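You operate a simulated robot arm through the tools that you are given. There is no shell and no other tool.

You are at the controls of a simulated robot arm. One attempt, no reset.

Task
Scan the tall and the short green master, then put each back.
Fine: stand each before the lying hand scanner and press its button; back on its own square; leave the other two. Set down upright: tall green master, short green master.

The check looks at the end state, three seconds after you hand in, the way a careful person would. Anything else that was tipped, shoved, dropped, spilled or broken makes it a failure.

Robot
A 6-joint arm with a fingered hand, fixed in place. Base frame: the origin is on the floor under the middle of its stand, x ahead of it, y to its left, z up. Readings come in mm, degrees, newtons and seconds.
With the tool pointing down near the work surface it reaches from about 320 to 800 mm from the base axis. Its first joint turns from -115.0 to 115.0 degrees. Payload 4 kg.
The TCP is the grasp point between the finger pads, 26 mm short of the fingertips. In the tool frame z runs along the fingers and y along their closing line. The gripper opens to 164 mm; its body begins 73 mm behind the TCP. The gripper is a hand of 5 fingers: y runs from the thumb to the fingers, the wrist lies at [0, 0, -239] in the tool frame.
Orientation is told as [roll, pitch, yaw] about the base's x, y, z axes, in that order, counted from this pose: with the fingers straight down and closing along the base's y, the tool's x points along the base's -x, its y along +y and its z along -z.

Tools
- The arm moves only by the tool nudge_tool. Its argument "moves" is a list of rows, each a list of 6 numbers: the shift along the base's x, y, z in mm, then the turn, a rotation vector about the base's x, y, z in degrees. In form: [[tx, ty, tz, ax, ay, az], ...]. A call has 1 to 20 rows; each row is the pose to reach, as a shift and turn from the pose commanded when the call began. A row lasts 0.2 s, in which the tool goes at most 50 mm and 8.6 degrees; a call with a longer step from one row to the next is refused whole. Where a pose cannot be reached the arm comes as near as it can. A force on the tool above 90 N (or 10 N above the force at the start of the call, whichever is more), or a blocked arm, ends the call early, and 0.2 s more pass. In this call time passes only in rows, and 0.2 s behind the last. The reply holds the time, the measured pose of the TCP, the force on the tool along the base axes, the opening and the grip force, in the units named above and with some noise, with the torque about the TCP (base axes, N m) and any sound that the robot's microphone picked up.
- Cameras (640 x 400 px; columns grow to the right, rows downward): "scene" is fixed at [52.9, -647.6, 1653.2]; the picture's right is [0.33, -0.94, 0.00], its down [-0.84, -0.29, -0.46] and it looks along [0.43, 0.15, -0.89] (base axes); focal length 355 px, centre (320, 200). "wrist" rides on the gripper at [50, -70, -94] in the tool frame; the picture's right is [0.81, 0.59, 0.00], its down [-0.43, 0.60, -0.68] and it looks along [-0.40, 0.55, 0.74] (tool axes); focal length 270 px, centre (320, 200). There is no depth. A picture from a camera that has moved, and an enlarged one, comes with that camera's place and axes in the base frame and with its lens. The place of the scene camera against the robot may be out by one fixed shift of up to 25 mm in any direction.
- capture(camera): a new picture of that camera. No time passes.
- slide_trunk(by): slides the trunk up (or, below 0, down) by that many mm; the arm rides with it, the base frame stays. It gives what a move gives, with no picture.
- curl_fingers(finger1, finger2, finger3, finger4, thumb_bend): sets how far each is bent, from 0 (flat) to 1 (curled in); at 0.3 the hand is open as for a grip, at 0.7 the pads meet at the TCP. One left out holds its place. A second passes; each finger stops where it meets its share of the squeeze, and holds until it gets a number again. It is the only way to open and close the hand. It gives what a move gives, with no picture; readings hold the bend of each and the force on the fingers (four entries, about 0 where the hand has none), thumb and palm.
- enlarge(camera, box): a new picture of the part [left, top, right, bottom] of that camera's present view, enlarged. No time passes.
- hand_in(): hands the job in; it is judged then, once.

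Nothing tells you positions but the pictures and the camera data. Unless the task says otherwise, let go and move clear before handing in.

The tools are called after "Request:" by a JSON object that holds its "method" and its "body". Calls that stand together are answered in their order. nudge_tool: Moves the arm, as the interface text tells. Its arguments: {"type":"object","properties":{"moves":{"type":"array"}},"required":["moves"]} The other tools are called the same way: slide_trunk (by) moves the trunk up or down; curl_fingers (finger1, finger2, finger3, finger4, thumb_bend) moves the fingers one by one; capture (camera) takes a picture; enlarge (camera, box) takes an enlarged picture of a part of a camera's view; hand_in () hands the job in.

At the start:

```text
time_s: 0.0
tool_pos: [263.5, -441.9, 1154.6]
tcp_rot: [-0.1, 0.1, 0.0]
force: [-0.1, 0.3, -0.2]
ft_torque: [0.0, 0.03, 0.02]
gripper_width: 163.6
grasp_force: 0.1
shape: jaw
bend: [0.3, 0.3, 0.3, 0.3, 0.3]
finger forces: [0.0, 0.1, 0.1, 0.0, 0.0, 0.0]
trunk travel left (down, up): [-850.0, 140.0]
```

scene: 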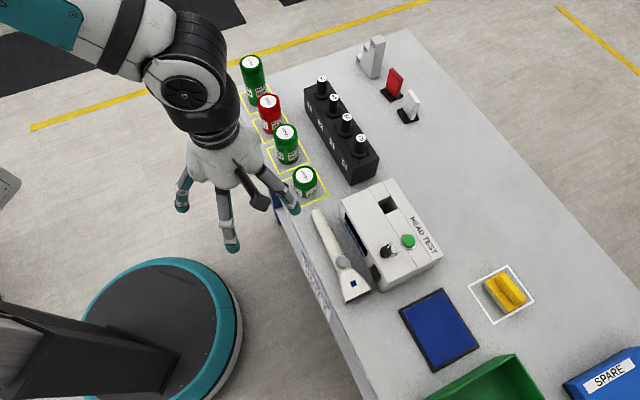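
wrist: 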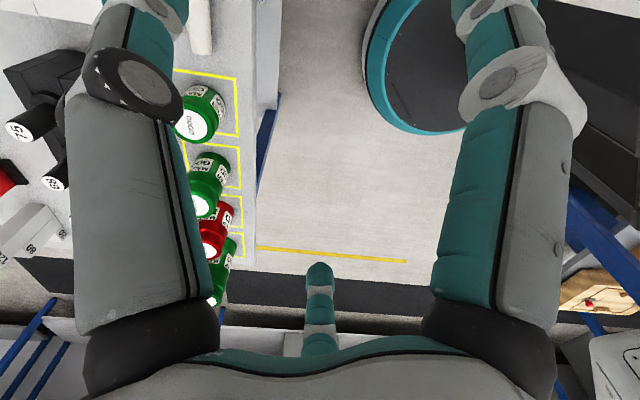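

I see a table with four masters (three green, one red) on yellow squares, a black gauge block, a tester box with a green button, and a hand scanner lying next to it. First I'll enlarge the views to identify everything.

Request:
{"method": "enlarge", "body": {"camera": "scene", "box": [220, 40, 400, 220]}}

Request:
{"method": "enlarge", "body": {"camera": "scene", "box": [280, 160, 460, 320]}}

Request:
{"method": "enlarge", "body": {"camera": "wrist", "box": [130, 0, 330, 320]}}

```text
2.22 times, centred on (310, 130) of scene
camera zoom: at [52.9, -647.6, 1653.2], right [0.33, -0.94, 0.0], down [-0.84, -0.29, -0.46], along [0.43, 0.15, -0.89], focal length 789 px, centre (342, 356)
```

zoom: 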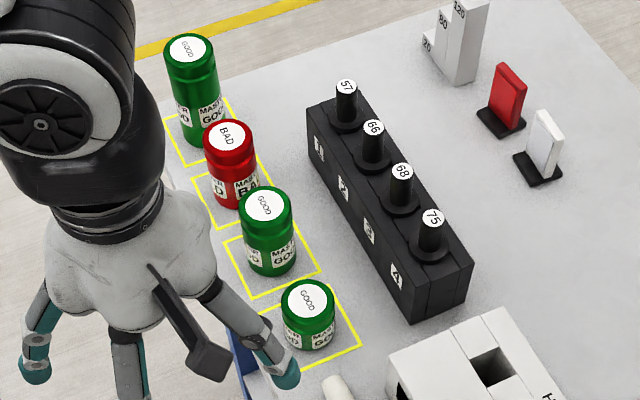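

```text
2.50 times, centred on (370, 240) of scene
camera zoom: at [52.9, -647.6, 1653.2], right [0.33, -0.94, 0.0], down [-0.84, -0.29, -0.46], along [0.43, 0.15, -0.89], focal length 887 px, centre (195, 100)
```

zoom: 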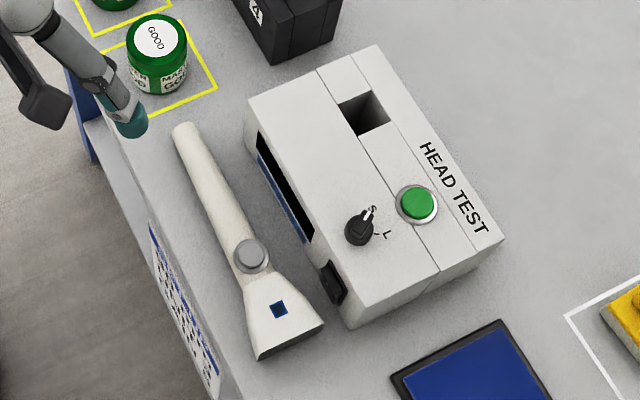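

```text
1.25 times, centred on (230, 160) of wrist
camera zoom: at [212.5, -510.6, 1248.1], right [-0.81, 0.59, 0.0], down [0.43, 0.6, 0.68], along [0.4, 0.55, -0.74], focal length 338 px, centre (432, 250)
```

zoom: 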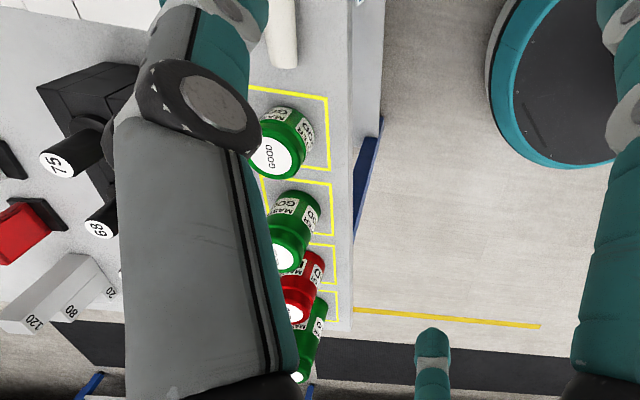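

The tall green master is the far one (upper left), the red one is next, then a medium green one, and the short green one is nearest the scanner. I'll turn the hand by -90° about z so the wrist camera looks at the scanner and short master, which lets me triangulate.

Request:
{"method": "nudge_tool", "body": {"moves": [[0, 0, 0, 0, 0, -8], [0, 0, 0, 0, 0, -16], [0, 0, 0, 0, 0, -24], [0, 0, 0, 0, 0, -32], [0, 0, 0, 0, 0, -40], [0, 0, 0, 0, 0, -48], [0, 0, 0, 0, 0, -56], [0, 0, 0, 0, 0, -64], [0, 0, 0, 0, 0, -72], [0, 0, 0, 0, 0, -80], [0, 0, 0, 0, 0, -88], [0, 0, 0, 0, 0, -90]]}}

Request:
{"method": "capture", "body": {"camera": "wrist"}}

Request:
{"method": "capture", "body": {"camera": "scene"}}

```text
time_s: 2.6
tool_pos: [263.4, -440.4, 1153.9]
tcp_rot: [0.0, 0.0, -90.1]
force: [0.2, -0.4, 0.8]
ft_torque: [0.03, -0.01, 0.01]
gripper_width: 164.1
grasp_force: 0.0
shape: jaw
bend: [0.3, 0.3, 0.3, 0.3, 0.3]
finger forces: [0.0, 0.0, 0.1, 0.0, 0.0, 0.0]
trunk travel left (down, up): [-850.0, 140.0]
```

```text
taken
camera wrist: at [193.8, -390.2, 1247.9], right [0.59, 0.81, 0.0], down [0.59, -0.43, 0.68], along [0.55, -0.4, -0.74], focal length 270 px, centre (320, 200)
```

wrist: 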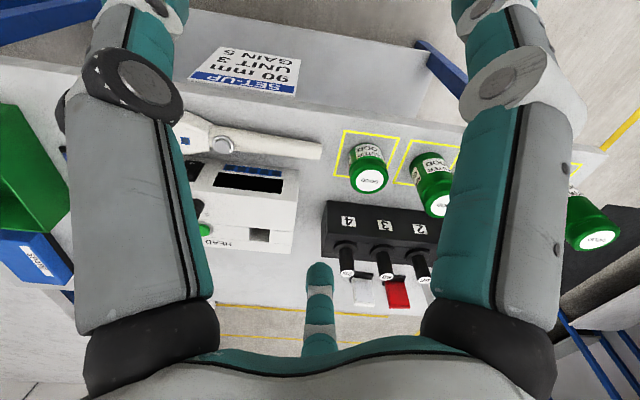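

```text
taken
```

scene: 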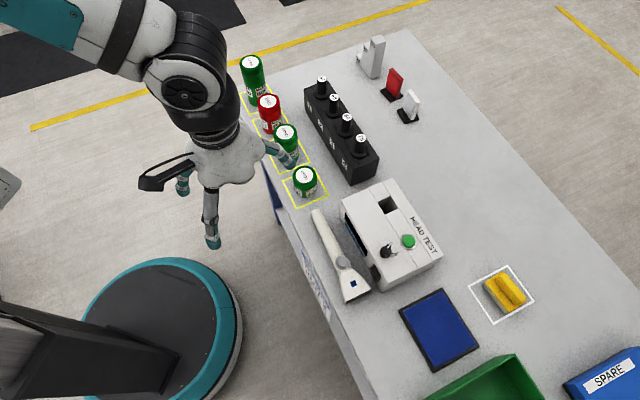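

Request:
{"method": "enlarge", "body": {"camera": "scene", "box": [120, 100, 320, 260]}}

Request:
{"method": "enlarge", "body": {"camera": "wrist", "box": [180, 30, 460, 200]}}

Request:
{"method": "enlarge", "body": {"camera": "wrist", "box": [180, 120, 460, 310]}}

```text
2.50 times, centred on (220, 180) of scene
camera zoom: at [52.9, -647.6, 1653.2], right [0.33, -0.94, 0.0], down [-0.84, -0.29, -0.46], along [0.43, 0.15, -0.89], focal length 887 px, centre (570, 250)
```

zoom: 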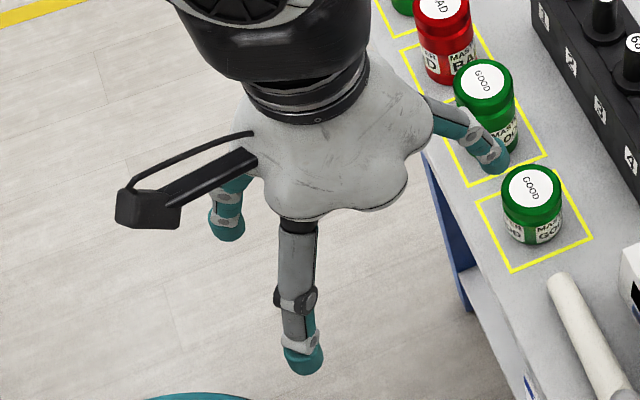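

```text
2.29 times, centred on (320, 115) of wrist
camera zoom: at [193.8, -390.2, 1247.9], right [0.59, 0.81, 0.0], down [0.59, -0.43, 0.68], along [0.55, -0.4, -0.74], focal length 618 px, centre (320, 394)
```

zoom: 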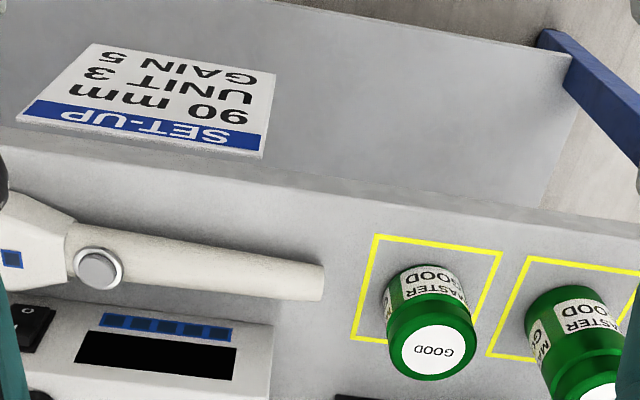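

```text
2.11 times, centred on (320, 215) of wrist
camera zoom: at [193.8, -390.2, 1247.9], right [0.59, 0.81, 0.0], down [0.59, -0.43, 0.68], along [0.55, -0.4, -0.74], focal length 569 px, centre (320, 168)
```

zoom: 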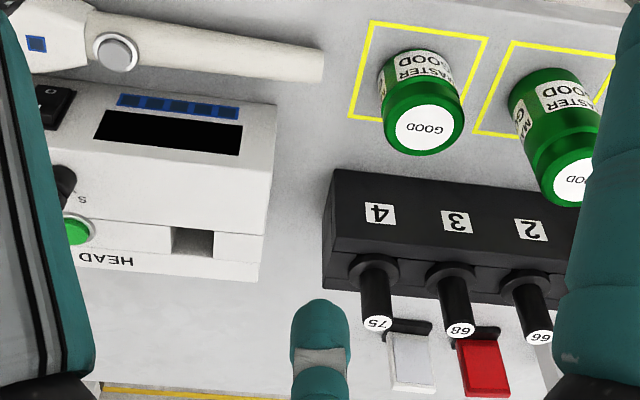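

The hand looks like three digits in the pictures. I'll test which index moves which digit while the hand is in free air.

Request:
{"method": "curl_fingers", "body": {"finger1": 0.6}}

Request:
{"method": "capture", "body": {"camera": "wrist"}}

Request:
{"method": "enlarge", "body": {"camera": "scene", "box": [120, 100, 320, 260]}}

```text
time_s: 3.6
tool_pos: [263.6, -441.8, 1154.9]
tcp_rot: [0.0, -0.1, -89.9]
force: [-0.1, 0.8, -0.4]
ft_torque: [0.0, -0.03, 0.02]
gripper_width: 70.8
grasp_force: 0.0
shape: fingers
bend: [0.6, 0.3, 0.3, 0.3, 0.3]
finger forces: [0.0, 0.0, 0.1, 0.0, 0.0, 0.0]
trunk travel left (down, up): [-850.0, 140.0]
```

```text
taken
camera wrist: at [193.7, -390.3, 1247.9], right [0.59, 0.81, 0.0], down [0.6, -0.43, 0.68], along [0.55, -0.4, -0.74], focal length 270 px, centre (320, 200)
```

wrist: 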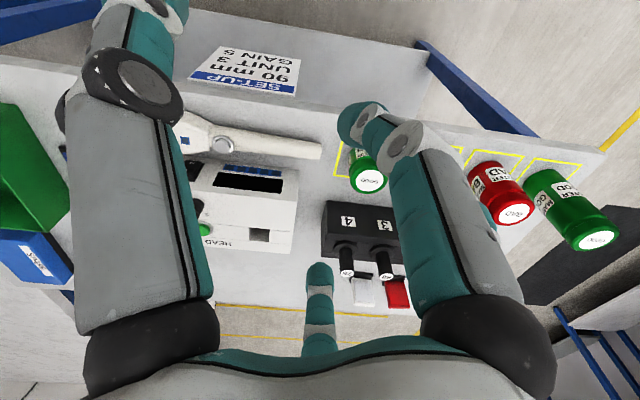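

```text
2.50 times, centred on (220, 180) of scene
camera zoom: at [52.9, -647.6, 1653.2], right [0.33, -0.94, 0.0], down [-0.84, -0.29, -0.46], along [0.43, 0.15, -0.89], focal length 887 px, centre (570, 250)
```

zoom: 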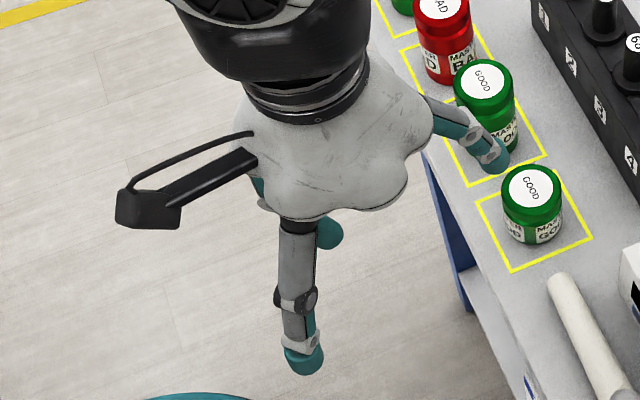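

Request:
{"method": "curl_fingers", "body": {"finger1": 0.3, "finger2": 0.6}}

Request:
{"method": "capture", "body": {"camera": "wrist"}}

Request:
{"method": "curl_fingers", "body": {"finger2": 0.3, "finger3": 0.6}}

Request:
{"method": "capture", "body": {"camera": "wrist"}}

Request:
{"method": "curl_fingers", "body": {"finger3": 0.3, "finger4": 0.6}}

Request:
{"method": "capture", "body": {"camera": "wrist"}}

Request:
{"method": "curl_fingers", "body": {"finger4": 0.3, "thumb_bend": 0.6}}

Request:
{"method": "capture", "body": {"camera": "wrist"}}

```text
time_s: 4.6
tool_pos: [263.4, -441.5, 1155.3]
tcp_rot: [-0.1, -0.1, -90.0]
force: [0.2, 0.4, 0.1]
ft_torque: [0.05, 0.01, -0.02]
gripper_width: 90.5
grasp_force: 0.1
shape: fingers
bend: [0.3, 0.6, 0.3, 0.3, 0.3]
finger forces: [0.1, 0.1, 0.1, 0.0, 0.0, 0.0]
trunk travel left (down, up): [-850.0, 140.0]
```

```text
taken
camera wrist: at [193.7, -390.4, 1247.9], right [0.59, 0.81, 0.0], down [0.6, -0.43, 0.68], along [0.55, -0.4, -0.74], focal length 270 px, centre (320, 200)
```

wrist: 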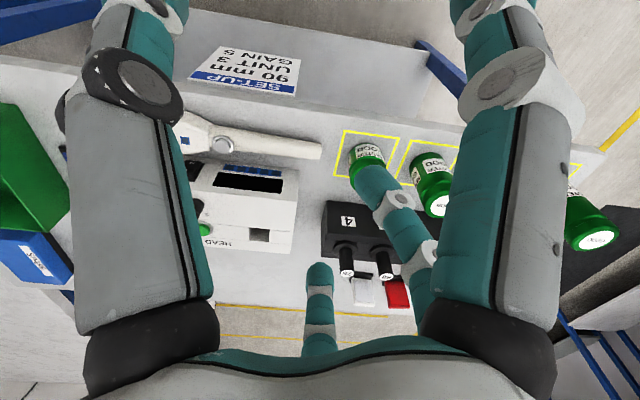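

```text
time_s: 5.6
tool_pos: [263.8, -442.2, 1154.9]
tcp_rot: [0.1, 0.1, -90.0]
force: [-0.8, 0.1, -0.2]
ft_torque: [-0.02, 0.01, 0.03]
gripper_width: 90.9
grasp_force: 0.0
shape: fingers
bend: [0.3, 0.3, 0.6, 0.3, 0.3]
finger forces: [0.0, 0.1, 0.0, 0.1, 0.0, 0.0]
trunk travel left (down, up): [-850.0, 140.0]
```

```text
taken
camera wrist: at [193.7, -390.4, 1247.9], right [0.59, 0.81, 0.0], down [0.6, -0.43, 0.68], along [0.55, -0.4, -0.74], focal length 270 px, centre (320, 200)
```

wrist: 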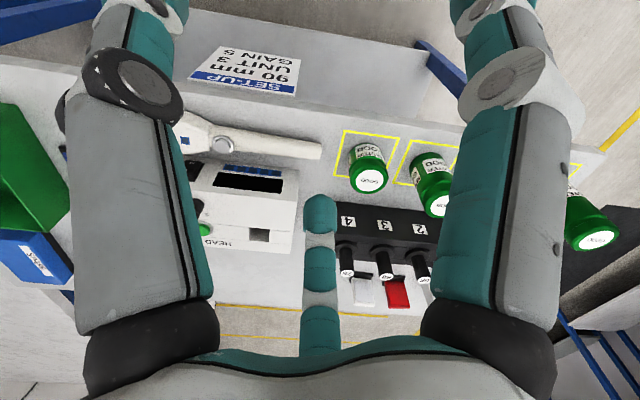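

```text
time_s: 6.6
tool_pos: [262.7, -441.5, 1154.4]
tcp_rot: [0.1, 0.1, -89.9]
force: [-0.3, -0.2, 0.0]
ft_torque: [-0.01, 0.02, -0.03]
gripper_width: 90.4
grasp_force: 0.0
shape: fingers
bend: [0.3, 0.3, 0.3, 0.6, 0.3]
finger forces: [0.1, 0.1, 0.0, 0.0, 0.1, 0.1]
trunk travel left (down, up): [-850.0, 140.0]
```

```text
taken
camera wrist: at [193.7, -390.4, 1247.9], right [0.59, 0.81, 0.0], down [0.6, -0.43, 0.68], along [0.55, -0.4, -0.74], focal length 270 px, centre (320, 200)
```

wrist: 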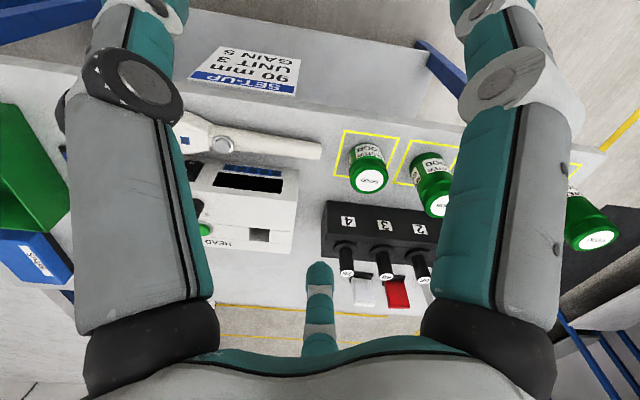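

```text
time_s: 7.6
tool_pos: [263.1, -440.8, 1154.4]
tcp_rot: [-0.1, 0.0, -90.1]
force: [0.4, -0.2, 0.9]
ft_torque: [0.02, 0.01, -0.02]
gripper_width: 70.4
grasp_force: 0.1
shape: fingers
bend: [0.3, 0.3, 0.3, 0.3, 0.6]
finger forces: [0.1, 0.1, 0.0, 0.1, 0.0, 0.0]
trunk travel left (down, up): [-850.0, 140.0]
```

```text
taken
camera wrist: at [193.7, -390.4, 1247.9], right [0.59, 0.81, 0.0], down [0.6, -0.43, 0.68], along [0.55, -0.4, -0.74], focal length 270 px, centre (320, 200)
```

wrist: 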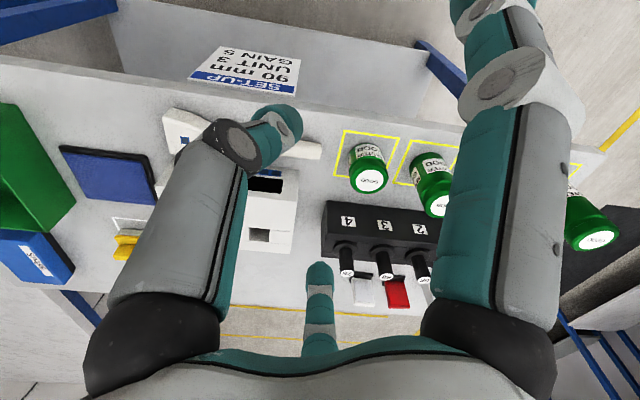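

The hand has five digits arranged radially: thumb at tool −y, then fingers 1–4 every 72°. I'll open them flat to clear the view and go lower to look at the scanner.

Request:
{"method": "curl_fingers", "body": {"finger1": 0.0, "finger2": 0.0, "finger3": 0.0, "finger4": 0.0, "thumb_bend": 0.0}}

Request:
{"method": "nudge_tool", "body": {"moves": [[-15, -18, -33, 0, 0, 0], [-30, -36, -66, 0, 0, 0], [-45, -54, -99, 0, 0, 0], [-60, -72, -132, 0, 0, 0], [-73, -90, -165, 0, 0, 0], [-85, -110, -200, 0, 0, 0]]}}

Request:
{"method": "capture", "body": {"camera": "wrist"}}

Request:
{"method": "capture", "body": {"camera": "scene"}}

```text
time_s: 8.6
tool_pos: [263.3, -441.0, 1154.5]
tcp_rot: [0.0, 0.0, -90.0]
force: [0.4, -0.4, 0.2]
ft_torque: [0.04, 0.0, 0.01]
gripper_width: 123.5
grasp_force: 0.0
shape: fingers
bend: [0.01, 0.01, 0.01, 0.01, 0.0]
finger forces: [0.0, 0.1, 0.1, 0.0, 0.1, 0.0]
trunk travel left (down, up): [-850.0, 140.0]
```

```text
time_s: 10.0
tool_pos: [177.8, -554.0, 955.2]
tcp_rot: [0.0, 0.0, -90.0]
force: [-0.1, -0.2, -0.2]
ft_torque: [-0.03, -0.01, -0.01]
gripper_width: 123.8
grasp_force: 0.1
shape: fingers
bend: [0.01, 0.01, 0.01, 0.01, 0.0]
finger forces: [0.0, 0.1, 0.0, 0.0, 0.0, 0.0]
trunk travel left (down, up): [-850.0, 140.0]
```

```text
taken
camera wrist: at [108.4, -502.9, 1048.9], right [0.59, 0.81, 0.0], down [0.6, -0.43, 0.68], along [0.55, -0.4, -0.74], focal length 270 px, centre (320, 200)
```

wrist: 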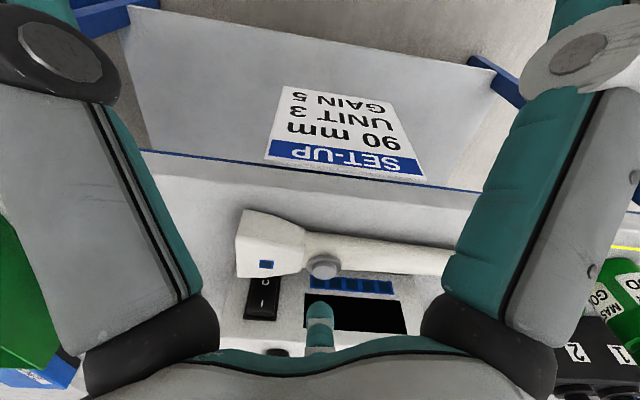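

```text
taken
```

scene: 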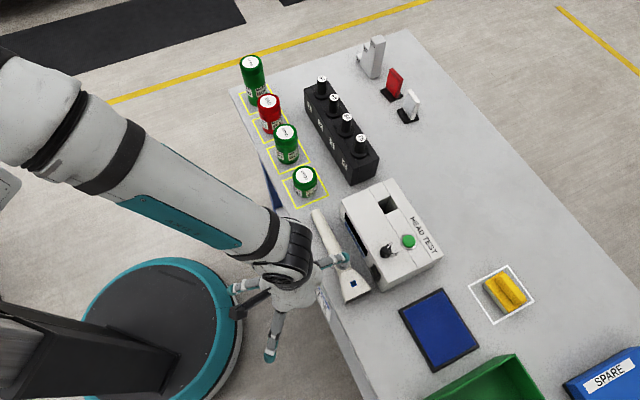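

Request:
{"method": "enlarge", "body": {"camera": "wrist", "box": [210, 140, 470, 330]}}

Request:
{"method": "enlarge", "body": {"camera": "scene", "box": [300, 180, 560, 400]}}

Request:
{"method": "enlarge", "body": {"camera": "scene", "box": [220, 40, 400, 220]}}

```text
2.11 times, centred on (340, 235) of wrist
camera zoom: at [108.4, -502.9, 1048.9], right [0.59, 0.81, 0.0], down [0.6, -0.43, 0.68], along [0.55, -0.4, -0.74], focal length 569 px, centre (278, 126)
```

zoom: 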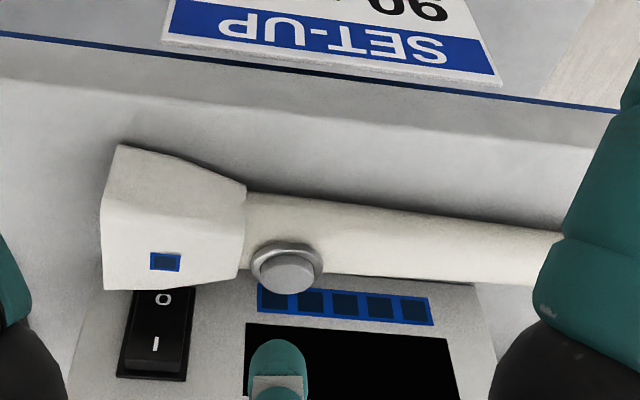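

```text
1.82 times, centred on (430, 290) of scene
camera zoom: at [52.9, -647.6, 1653.2], right [0.33, -0.94, 0.0], down [-0.84, -0.29, -0.46], along [0.43, 0.15, -0.89], focal length 645 px, centre (120, 36)
```

zoom: 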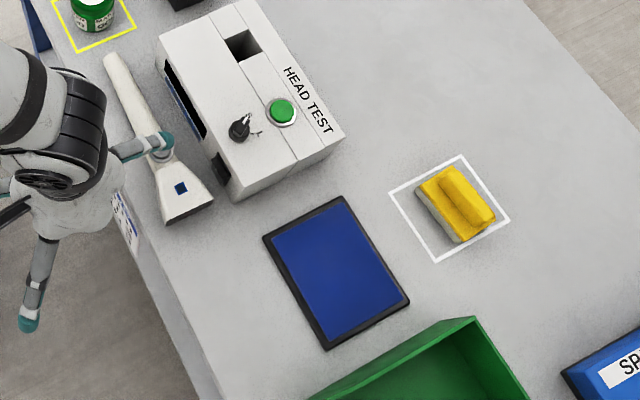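

```text
2.22 times, centred on (310, 130) of scene
camera zoom: at [52.9, -647.6, 1653.2], right [0.33, -0.94, 0.0], down [-0.84, -0.29, -0.46], along [0.43, 0.15, -0.89], focal length 789 px, centre (342, 356)
```

zoom: 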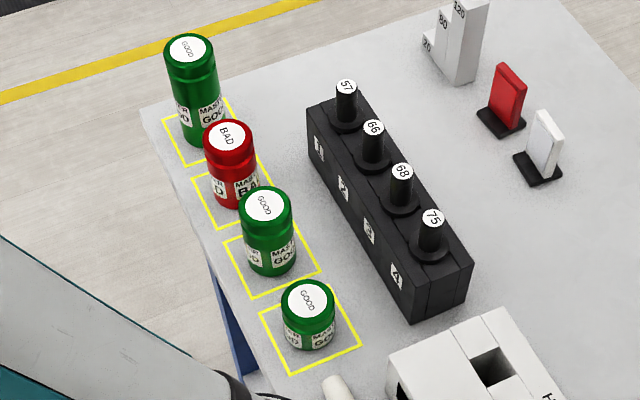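

Triangulating gives the scanner button at about (273, −617, 918) and the short master's top at about (426, −475, 948), so the tabletop is near z≈885. Next I'll look at the scanner's front and the free space before it from the down-table side.

Request:
{"method": "nudge_tool", "body": {"moves": [[-3, -18, 10, 0, 0, 8], [-5, -36, 20, 0, 0, 16], [-8, -54, 30, 0, 0, 24], [-10, -72, 40, 0, 0, 32], [-12, -90, 50, 0, 0, 40], [-14, -108, 55, 0, 0, 48], [-16, -126, 55, 0, 0, 56], [-18, -144, 55, 0, 0, 64], [-20, -162, 55, 0, 0, 72], [-23, -180, 55, 0, 0, 80], [-26, -200, 55, 0, 0, 88], [-27, -203, 55, 0, 0, 90]]}}

Request:
{"method": "capture", "body": {"camera": "wrist"}}

Request:
{"method": "capture", "body": {"camera": "scene"}}

```text
time_s: 12.6
tool_pos: [151.6, -750.9, 1011.5]
tcp_rot: [0.0, 0.1, -0.2]
force: [-0.9, 1.0, 0.5]
ft_torque: [0.01, -0.02, -0.02]
gripper_width: 123.7
grasp_force: 0.0
shape: fingers
bend: [0.01, 0.01, 0.01, 0.01, 0.0]
finger forces: [0.0, 0.1, 0.0, 0.0, 0.0, 0.1]
out of reach, approached as far as the arm can: row 12
trunk travel left (down, up): [-850.0, 140.0]
```

```text
taken
camera wrist: at [102.2, -819.5, 1104.0], right [-0.81, 0.59, 0.0], down [0.44, 0.59, 0.68], along [0.4, 0.55, -0.74], focal length 270 px, centre (320, 200)
```

wrist: 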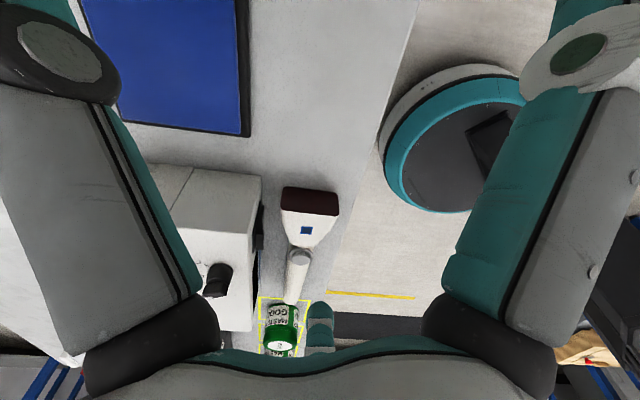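

```text
taken
```

scene: 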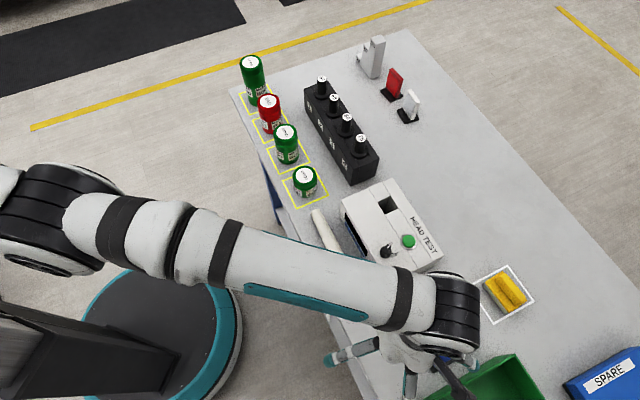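

Request:
{"method": "enlarge", "body": {"camera": "wrist", "box": [200, 100, 440, 350]}}

Request:
{"method": "enlarge", "body": {"camera": "wrist", "box": [250, 170, 370, 290]}}

```text
1.60 times, centred on (320, 225) of wrist
camera zoom: at [102.2, -819.5, 1104.0], right [-0.81, 0.59, 0.0], down [0.44, 0.59, 0.68], along [0.4, 0.55, -0.74], focal length 432 px, centre (320, 160)
```

zoom: 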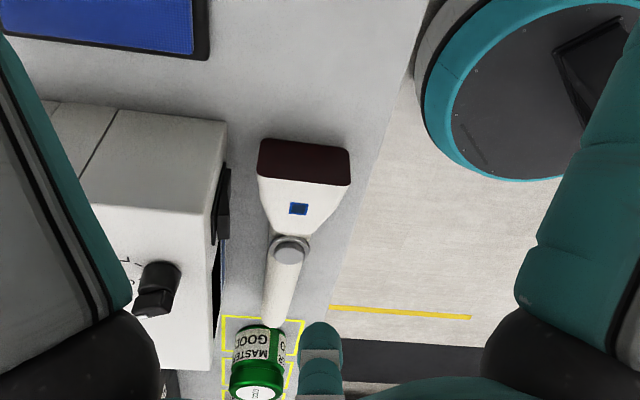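

```text
3.33 times, centred on (310, 230) of wrist
camera zoom: at [102.2, -819.5, 1104.0], right [-0.81, 0.59, 0.0], down [0.44, 0.59, 0.68], along [0.4, 0.55, -0.74], focal length 901 px, centre (353, 100)
```

zoom: 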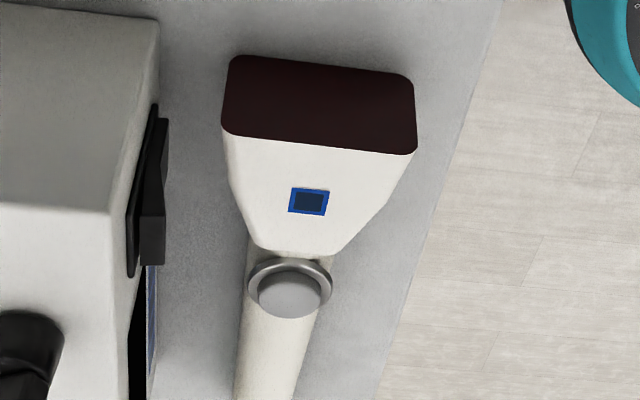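

The scanner's dark red window faces down-table at about (222, −672), the table is at z≈880, and the HEAD TEST box top is at z≈958. I'll test a pointing posture for pressing: four fingers curled and the thumb out.

Request:
{"method": "curl_fingers", "body": {"finger1": 0.9, "finger2": 0.9, "finger3": 0.9, "finger4": 0.9, "thumb_bend": 0.3}}

Request:
{"method": "capture", "body": {"camera": "wrist"}}

Request:
{"method": "capture", "body": {"camera": "scene"}}

```text
time_s: 13.6
tool_pos: [152.5, -752.2, 1010.0]
tcp_rot: [-0.1, 0.2, -0.4]
force: [-0.3, 0.9, 0.3]
ft_torque: [0.01, 0.04, 0.02]
gripper_width: 69.6
grasp_force: 0.1
shape: fingers
bend: [0.74, 0.73, 0.73, 0.74, 0.3]
finger forces: [0.1, 0.0, 0.0, 0.1, 0.0, 0.1]
trunk travel left (down, up): [-850.0, 140.0]
```

```text
taken
camera wrist: at [102.3, -820.4, 1103.6], right [-0.81, 0.59, 0.0], down [0.44, 0.59, 0.68], along [0.4, 0.54, -0.74], focal length 270 px, centre (320, 200)
```

wrist: 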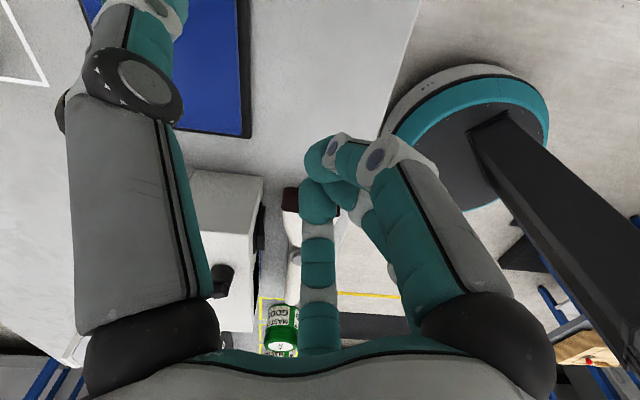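

```text
taken
```

scene: 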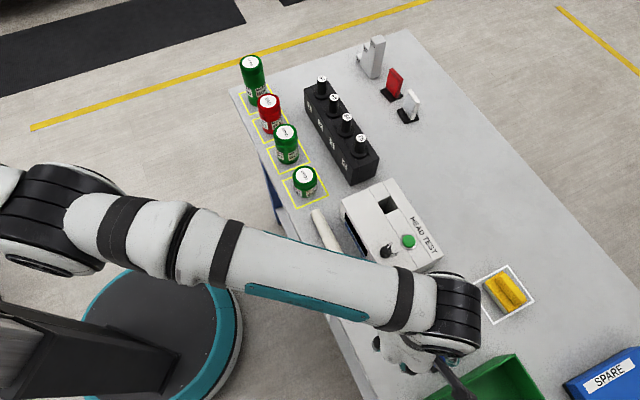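

Fingers curled at 0.9 stop against each other around 0.73, so the thumb can act as a pointer. Now I'll rise and move to view the masters row and pin down the grasp positions.

Request:
{"method": "nudge_tool", "body": {"moves": [[0, 0, 45, 0, 0, 0], [0, 10, 90, 0, 0, -4], [5, 30, 130, 0, 0, -8], [15, 55, 140, 0, 0, -14], [25, 80, 140, 0, 0, -20], [35, 105, 140, 0, 0, -26], [45, 130, 140, 0, 0, -32], [55, 155, 140, 0, 0, -38], [65, 180, 140, 0, 0, -44], [75, 205, 140, 0, 0, -50], [85, 230, 140, 0, 0, -56], [95, 255, 140, 0, 0, -62], [105, 280, 140, 0, 0, -68], [118, 305, 140, 0, 0, -73], [131, 330, 140, 0, 0, -78], [144, 355, 140, 0, 0, -82], [157, 380, 140, 0, 0, -86], [170, 405, 140, 0, 0, -88], [181, 430, 140, 0, 0, -90]]}}

Request:
{"method": "curl_fingers", "body": {"finger1": 0.0, "finger2": 0.0, "finger3": 0.0, "finger4": 0.0, "thumb_bend": 0.0}}

Request:
{"method": "capture", "body": {"camera": "wrist"}}

Request:
{"method": "capture", "body": {"camera": "scene"}}

```text
time_s: 17.6
tool_pos: [333.9, -319.4, 1149.6]
tcp_rot: [0.0, 0.0, -89.9]
force: [-0.3, -0.2, 0.5]
ft_torque: [-0.03, 0.02, 0.01]
gripper_width: 69.0
grasp_force: 0.0
shape: fingers
bend: [0.75, 0.73, 0.73, 0.75, 0.3]
finger forces: [0.0, 0.1, 0.2, 0.1, 0.0, 0.0]
trunk travel left (down, up): [-850.0, 140.0]
```

```text
time_s: 18.6
tool_pos: [331.8, -320.4, 1149.8]
tcp_rot: [0.0, -0.1, -90.1]
force: [1.1, 0.4, 0.3]
ft_torque: [0.01, 0.0, 0.03]
gripper_width: 123.2
grasp_force: 0.0
shape: fingers
bend: [0.01, 0.01, 0.01, 0.01, 0.0]
finger forces: [0.0, 0.0, 0.0, 0.1, 0.0, 0.0]
trunk travel left (down, up): [-850.0, 140.0]
```

```text
taken
camera wrist: at [263.2, -269.2, 1242.9], right [0.59, 0.81, 0.0], down [0.6, -0.43, 0.68], along [0.55, -0.4, -0.74], focal length 270 px, centre (320, 200)
```

wrist: 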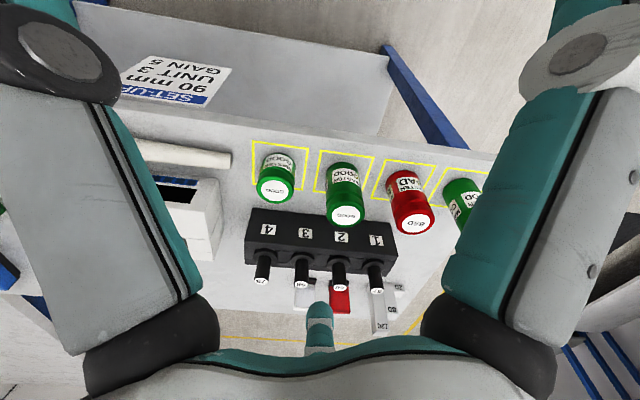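

```text
taken
```

scene: 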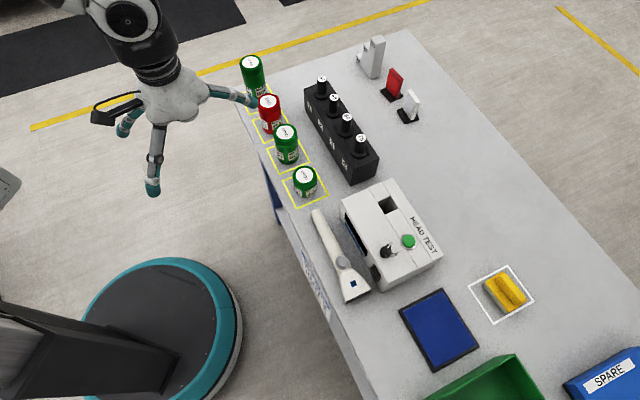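

Request:
{"method": "enlarge", "body": {"camera": "wrist", "box": [220, 120, 500, 300]}}

Request:
{"method": "nudge_tool", "body": {"moves": [[40, 30, -5, 0, 0, 0], [80, 60, -10, 0, 0, 0], [120, 90, -15, 0, 0, 0], [155, 120, -20, 0, 0, 0], [190, 150, -25, 0, 0, 0]]}}

Request:
{"method": "capture", "body": {"camera": "wrist"}}

Request:
{"method": "enlarge", "body": {"camera": "wrist", "box": [200, 80, 480, 300]}}

```text
2.22 times, centred on (360, 210) of wrist
camera zoom: at [263.2, -269.2, 1242.9], right [0.59, 0.81, 0.0], down [0.6, -0.43, 0.68], along [0.55, -0.4, -0.74], focal length 601 px, centre (231, 178)
```

zoom: 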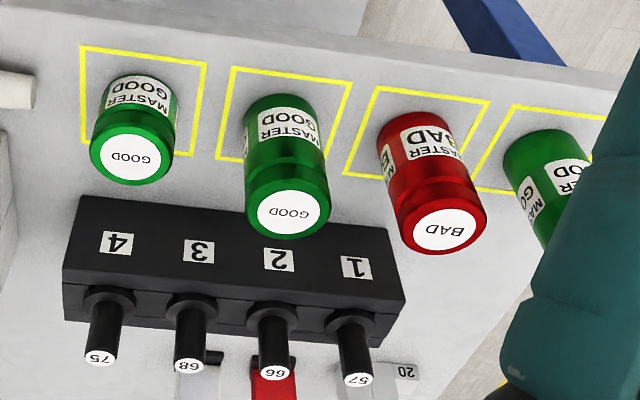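

```text
refused: row 1 steps farther than a row can; nothing moved
```

```text
taken
camera wrist: at [263.2, -269.2, 1242.9], right [0.59, 0.81, 0.0], down [0.6, -0.43, 0.68], along [0.55, -0.4, -0.74], focal length 270 px, centre (320, 200)
```

wrist: 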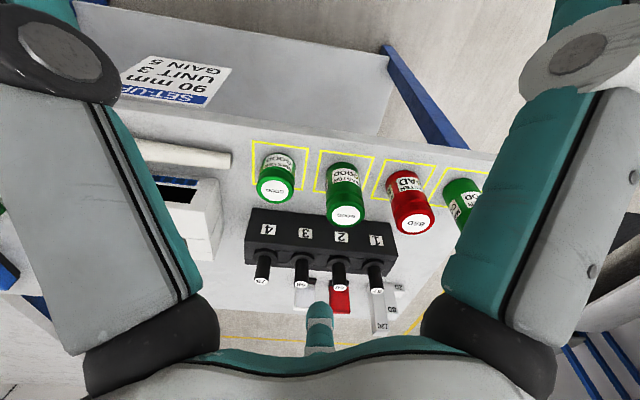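

```text
1.82 times, centred on (340, 190) of wrist
camera zoom: at [263.2, -269.2, 1242.9], right [0.59, 0.81, 0.0], down [0.6, -0.43, 0.68], along [0.55, -0.4, -0.74], focal length 491 px, centre (284, 218)
```

zoom: 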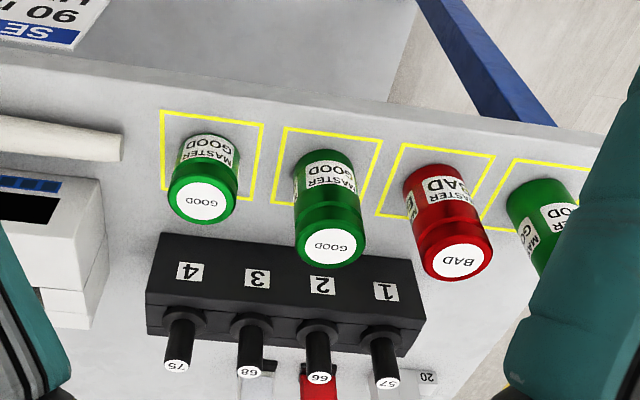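

Request:
{"method": "nudge_tool", "body": {"moves": [[32, 25, -4, 0, 0, 0], [64, 50, -8, 0, 0, 0], [96, 75, -12, 0, 0, 0], [128, 100, -17, 0, 0, 0], [160, 125, -21, 0, 0, 0], [190, 150, -25, 0, 0, 0]]}}

Request:
{"method": "capture", "body": {"camera": "wrist"}}

Request:
{"method": "enlarge", "body": {"camera": "wrist", "box": [200, 80, 480, 300]}}

```text
time_s: 20.0
tool_pos: [522.8, -168.7, 1126.0]
tcp_rot: [-0.1, 0.0, -90.0]
force: [-0.3, 0.2, 0.3]
ft_torque: [0.02, 0.01, 0.03]
gripper_width: 123.6
grasp_force: 0.1
shape: fingers
bend: [0.01, 0.01, 0.01, 0.01, 0.0]
finger forces: [0.1, 0.0, 0.0, 0.1, 0.0, 0.0]
trunk travel left (down, up): [-850.0, 140.0]
```

```text
taken
camera wrist: at [453.5, -117.3, 1217.8], right [0.59, 0.81, 0.0], down [0.6, -0.43, 0.68], along [0.55, -0.4, -0.74], focal length 270 px, centre (320, 200)
```

wrist: 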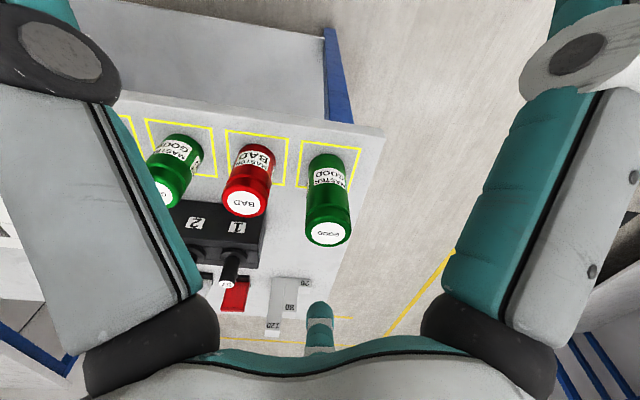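

```text
1.82 times, centred on (340, 190) of wrist
camera zoom: at [453.5, -117.3, 1217.8], right [0.59, 0.81, 0.0], down [0.6, -0.43, 0.68], along [0.55, -0.4, -0.74], focal length 491 px, centre (284, 218)
```

zoom: 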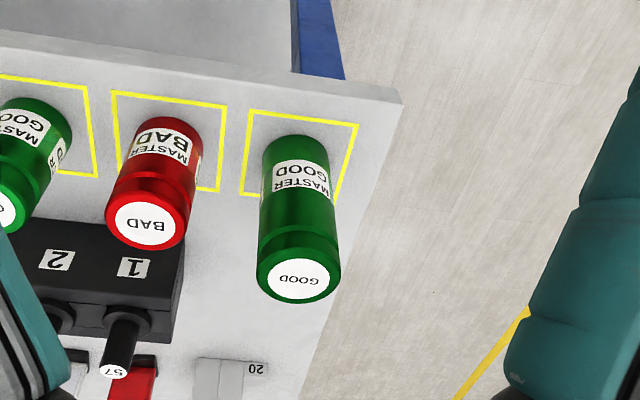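

Tall master: centre ≈ (656, −252), top z≈1010. Short master: centre ≈ (433.5, −475), top z≈941. I'll half-close the digits to a pre-grasp opening and check how wide the hand is.

Request:
{"method": "curl_fingers", "body": {"finger1": 0.45, "finger2": 0.45, "finger3": 0.45, "finger4": 0.45, "thumb_bend": 0.45}}

Request:
{"method": "capture", "body": {"camera": "wrist"}}

Request:
{"method": "capture", "body": {"camera": "scene"}}

Request:
{"method": "enlarge", "body": {"camera": "scene", "box": [100, 0, 300, 140]}}

```text
time_s: 21.0
tool_pos: [521.7, -170.0, 1125.0]
tcp_rot: [0.0, 0.1, -90.1]
force: [-0.2, -0.5, 0.2]
ft_torque: [-0.01, -0.02, 0.02]
gripper_width: 55.0
grasp_force: 0.0
shape: fingers
bend: [0.45, 0.45, 0.45, 0.45, 0.45]
finger forces: [0.0, 0.0, 0.1, 0.1, 0.1, 0.0]
trunk travel left (down, up): [-850.0, 140.0]
```

```text
taken
camera wrist: at [452.4, -118.1, 1218.2], right [0.59, 0.81, 0.0], down [0.6, -0.43, 0.68], along [0.55, -0.4, -0.74], focal length 270 px, centre (320, 200)
```

wrist: 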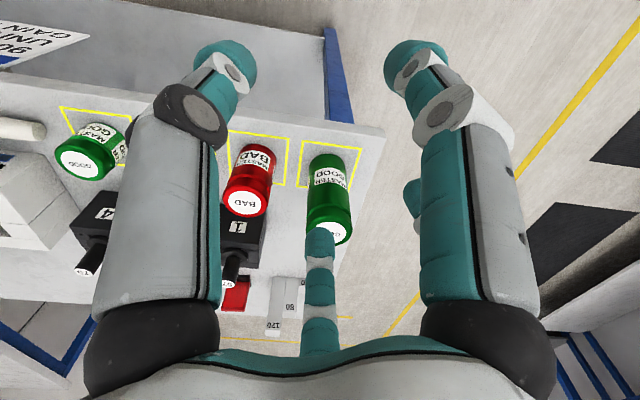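

```text
taken
```

scene: 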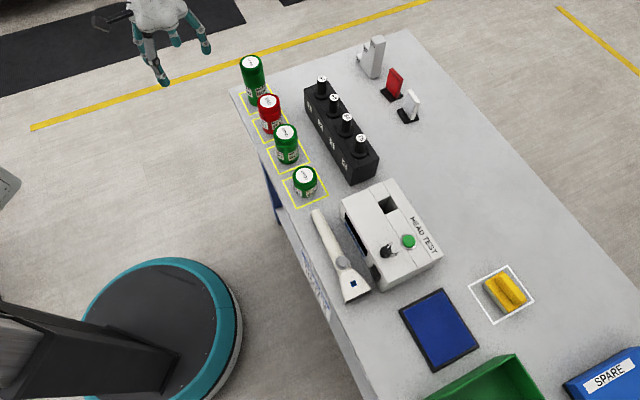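

```text
2.86 times, centred on (200, 70) of scene
camera zoom: at [52.9, -647.6, 1653.2], right [0.33, -0.94, 0.0], down [-0.84, -0.29, -0.46], along [0.43, 0.15, -0.89], focal length 1014 px, centre (663, 571)
```

zoom: 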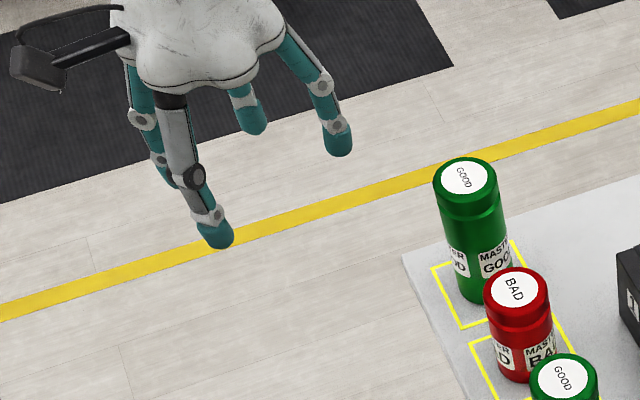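

Half-closed, the digits run nearly straight down at about 50–60 mm radius, which fits between the masters. I'll move above the tall master and check alignment before going down.

Request:
{"method": "nudge_tool", "body": {"moves": [[34, -21, -10, 0, 0, 0], [68, -42, -20, 0, 0, 0], [102, -63, -32, 0, 0, 0], [134, -83, -45, 0, 0, 0]]}}

Request:
{"method": "capture", "body": {"camera": "wrist"}}

Request:
{"method": "enlarge", "body": {"camera": "wrist", "box": [220, 60, 420, 220]}}

Request:
{"method": "enlarge", "body": {"camera": "scene", "box": [200, 20, 360, 180]}}

```text
time_s: 22.0
tool_pos: [657.2, -251.8, 1079.7]
tcp_rot: [0.0, 0.0, -90.0]
force: [0.4, -0.1, 0.5]
ft_torque: [0.05, -0.01, -0.03]
gripper_width: 55.1
grasp_force: 0.1
shape: fingers
bend: [0.45, 0.45, 0.45, 0.45, 0.45]
finger forces: [0.1, 0.0, 0.1, 0.0, 0.1, 0.1]
trunk travel left (down, up): [-850.0, 140.0]
```

```text
taken
camera wrist: at [587.9, -200.1, 1173.7], right [0.59, 0.81, 0.0], down [0.6, -0.43, 0.68], along [0.55, -0.4, -0.74], focal length 270 px, centre (320, 200)
```

wrist: 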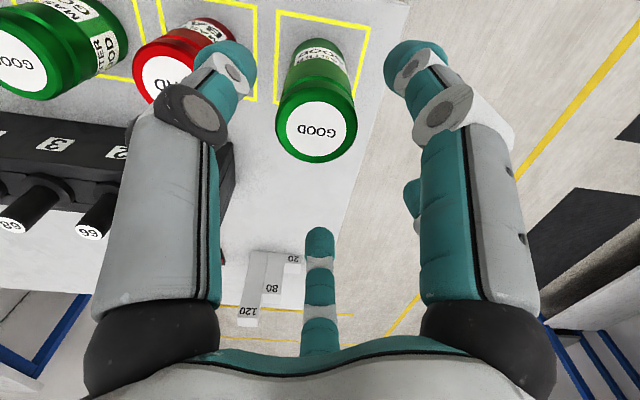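

```text
2.50 times, centred on (320, 140) of wrist
camera zoom: at [587.9, -200.1, 1173.7], right [0.59, 0.81, 0.0], down [0.6, -0.43, 0.68], along [0.55, -0.4, -0.74], focal length 676 px, centre (320, 350)
```

zoom: 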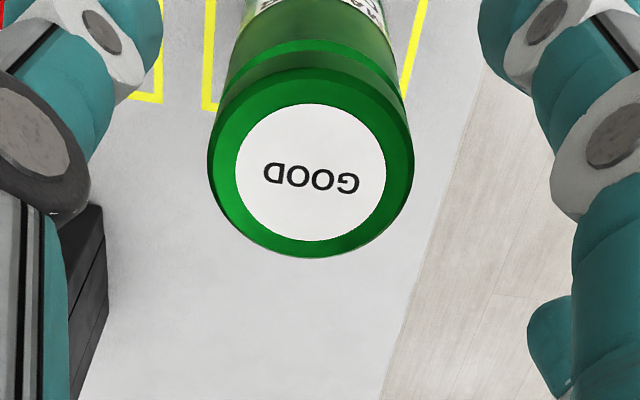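

```text
2.50 times, centred on (280, 100) of scene
camera zoom: at [52.9, -647.6, 1653.2], right [0.33, -0.94, 0.0], down [-0.84, -0.29, -0.46], along [0.43, 0.15, -0.89], focal length 887 px, centre (420, 450)
```

zoom: 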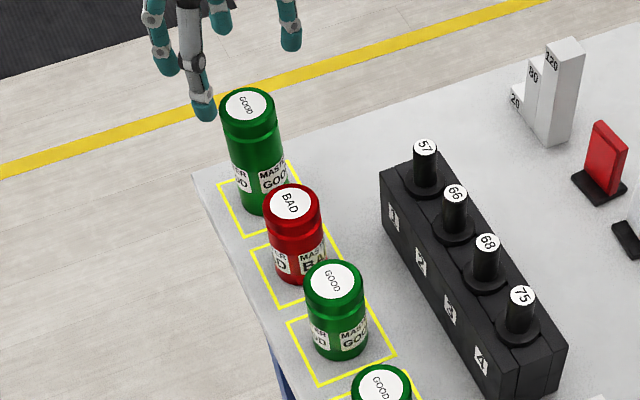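

The tall master is at (656.0, −252.6) with its top at z≈1010, and the hand is almost exactly above it. I'll correct by about 2 mm, descend around it and check.

Request:
{"method": "nudge_tool", "body": {"moves": [[-1.5, -1.5, -20, 0, 0, 0], [-1.5, -1.5, -40, 0, 0, 0], [-1.5, -1.5, -60, 0, 0, 0], [-1.5, -1.5, -80, 0, 0, 0]]}}

Request:
{"method": "capture", "body": {"camera": "wrist"}}

```text
time_s: 23.0
tool_pos: [655.8, -256.0, 1000.7]
tcp_rot: [0.0, 0.0, -89.9]
force: [-0.1, -0.2, 0.2]
ft_torque: [-0.02, -0.02, 0.0]
gripper_width: 55.3
grasp_force: 0.0
shape: fingers
bend: [0.45, 0.45, 0.45, 0.45, 0.45]
finger forces: [0.0, 0.0, 0.1, 0.0, 0.0, 0.1]
trunk travel left (down, up): [-850.0, 140.0]
```

```text
taken
camera wrist: at [586.4, -203.9, 1093.3], right [0.59, 0.81, 0.0], down [0.6, -0.43, 0.68], along [0.55, -0.4, -0.74], focal length 270 px, centre (320, 200)
```

wrist: 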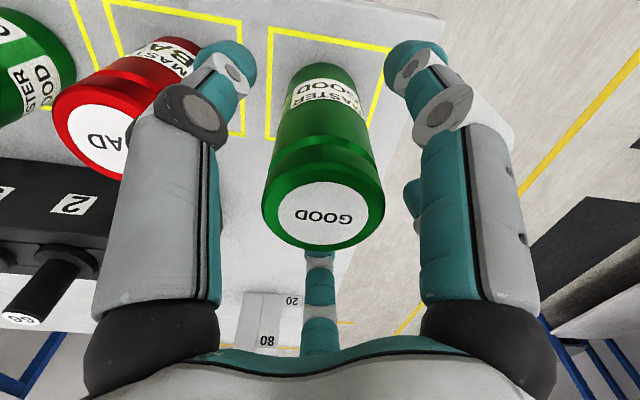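

Request:
{"method": "nudge_tool", "body": {"moves": [[0.4, 1.5, -14, 0, 0, 0], [0.4, 1.5, -27, 0, 0, 0], [0.4, 1.5, -40, 0, 0, 0]]}}

Request:
{"method": "capture", "body": {"camera": "wrist"}}

```text
time_s: 23.8
tool_pos: [656.1, -255.0, 961.1]
tcp_rot: [-0.1, 0.0, -90.0]
force: [1.3, -0.1, 0.7]
ft_torque: [-0.03, 0.0, 0.01]
gripper_width: 54.9
grasp_force: 0.1
shape: fingers
bend: [0.45, 0.45, 0.45, 0.45, 0.45]
finger forces: [0.1, 0.0, 0.1, 0.0, 0.0, 0.1]
trunk travel left (down, up): [-850.0, 140.0]
```

```text
taken
camera wrist: at [587.7, -202.7, 1053.9], right [0.59, 0.81, 0.0], down [0.6, -0.43, 0.68], along [0.55, -0.4, -0.74], focal length 270 px, centre (320, 200)
```

wrist: 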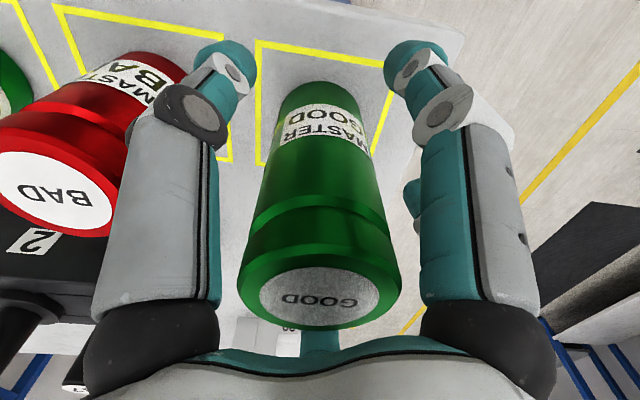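

Well centred around the tall master. Closing the digits evenly.

Request:
{"method": "curl_fingers", "body": {"finger1": 0.65, "finger2": 0.65, "finger3": 0.65, "finger4": 0.65, "thumb_bend": 0.65}}

Request:
{"method": "capture", "body": {"camera": "wrist"}}

```text
time_s: 24.8
tool_pos: [656.8, -252.9, 961.4]
tcp_rot: [0.0, 0.1, -90.1]
force: [-1.1, -0.2, 3.5]
ft_torque: [-0.06, 0.04, -0.02]
gripper_width: 22.8
grasp_force: 19.4
shape: fingers
bend: [0.59, 0.58, 0.58, 0.58, 0.59]
finger forces: [6.6, 7.3, 7.6, 7.3, 10.0, 0.1]
trunk travel left (down, up): [-850.0, 140.0]
```

```text
taken
camera wrist: at [587.0, -202.7, 1054.5], right [0.59, 0.81, 0.0], down [0.59, -0.43, 0.68], along [0.55, -0.4, -0.74], focal length 270 px, centre (320, 200)
```

wrist: 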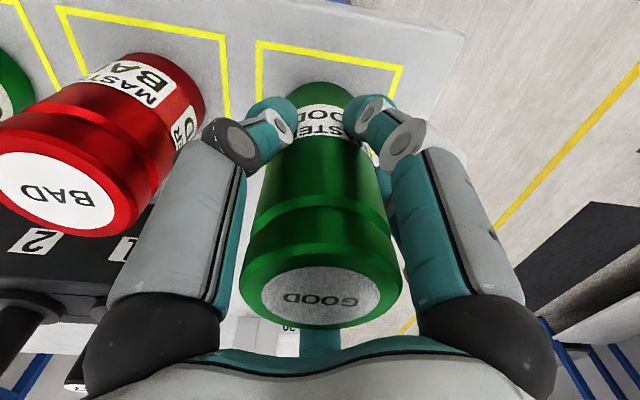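

All five digits hold evenly. I'll lift a little and check that the master comes up straight.

Request:
{"method": "nudge_tool", "body": {"moves": [[0, 0, 6, 0, 0, 0], [0, 0, 14, 0, 0, 0], [0, 0, 25, 0, 0, 0]]}}

Request:
{"method": "capture", "body": {"camera": "wrist"}}

Request:
{"method": "enlarge", "body": {"camera": "scene", "box": [200, 20, 360, 180]}}

```text
time_s: 25.6
tool_pos: [656.6, -253.2, 986.1]
tcp_rot: [0.0, 0.0, -90.0]
force: [-0.6, -0.6, -3.6]
ft_torque: [-0.01, -0.03, 0.0]
gripper_width: 22.8
grasp_force: 18.6
shape: fingers
bend: [0.59, 0.58, 0.58, 0.58, 0.6]
finger forces: [6.4, 7.5, 7.6, 6.8, 9.1, 0.0]
trunk travel left (down, up): [-850.0, 140.0]
```

```text
taken
camera wrist: at [586.5, -202.2, 1079.2], right [0.59, 0.81, 0.0], down [0.6, -0.43, 0.68], along [0.55, -0.4, -0.74], focal length 270 px, centre (320, 200)
```

wrist: 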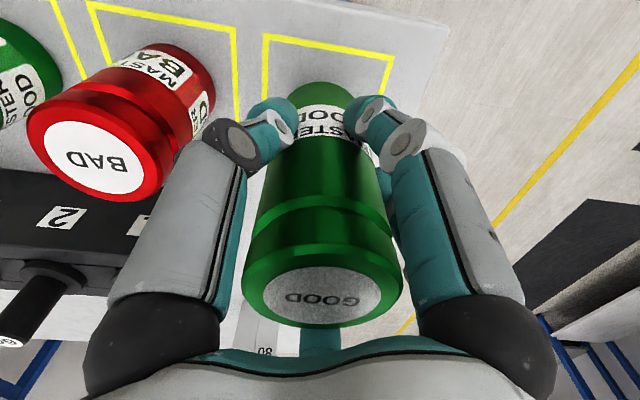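

```text
2.50 times, centred on (280, 100) of scene
camera zoom: at [52.9, -647.6, 1653.2], right [0.33, -0.94, 0.0], down [-0.84, -0.29, -0.46], along [0.43, 0.15, -0.89], focal length 887 px, centre (420, 450)
```

zoom: 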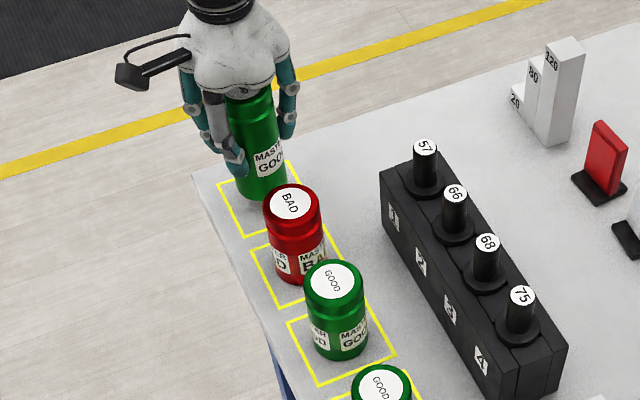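

The lift is clean: force change of about 4 N and no tilt. I'll raise it well above everything and carry it toward the spot before the scanner.

Request:
{"method": "nudge_tool", "body": {"moves": [[0, 0, 24, 0, 0, 0], [0, 0, 48, 0, 0, 0], [0, 0, 72, 0, 0, 0], [0, 0, 96, 0, 0, 0], [0, 0, 120, 0, 0, 0], [-6, -6, 145, 0, 0, 0], [-20, -19, 145, 0, 0, 0], [-38, -37, 145, 0, 0, 0], [-56, -54, 145, 0, 0, 0], [-74, -71, 145, 0, 0, 0], [-92, -89, 145, 0, 0, 0], [-110, -106, 145, 0, 0, 0], [-128, -124, 145, 0, 0, 0], [-146, -141, 145, 0, 0, 0], [-164, -159, 145, 0, 0, 0], [-182, -176, 145, 0, 0, 0], [-200, -194, 145, 0, 0, 0], [-218, -211, 145, 0, 0, 0], [-236, -229, 145, 0, 0, 0], [-250, -242, 145, 0, 0, 0]]}}

Request:
{"method": "capture", "body": {"camera": "scene"}}

```text
time_s: 29.8
tool_pos: [406.7, -494.9, 1129.0]
tcp_rot: [0.0, 0.2, -90.0]
force: [0.0, 1.1, -4.0]
ft_torque: [0.0, -0.02, 0.03]
gripper_width: 22.7
grasp_force: 18.7
shape: fingers
bend: [0.59, 0.58, 0.58, 0.59, 0.6]
finger forces: [6.3, 7.4, 7.6, 6.7, 9.0, 0.0]
trunk travel left (down, up): [-850.0, 140.0]
```

```text
taken
```

scene: 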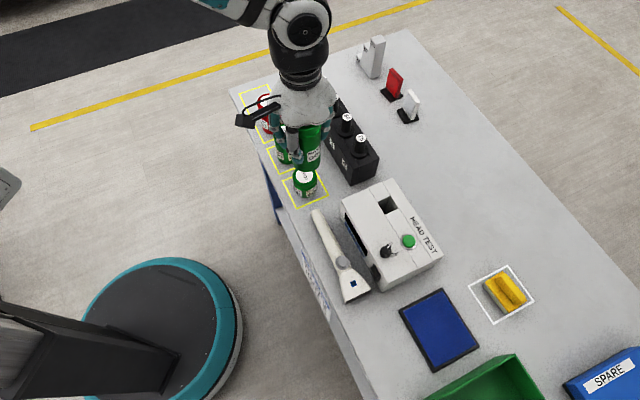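

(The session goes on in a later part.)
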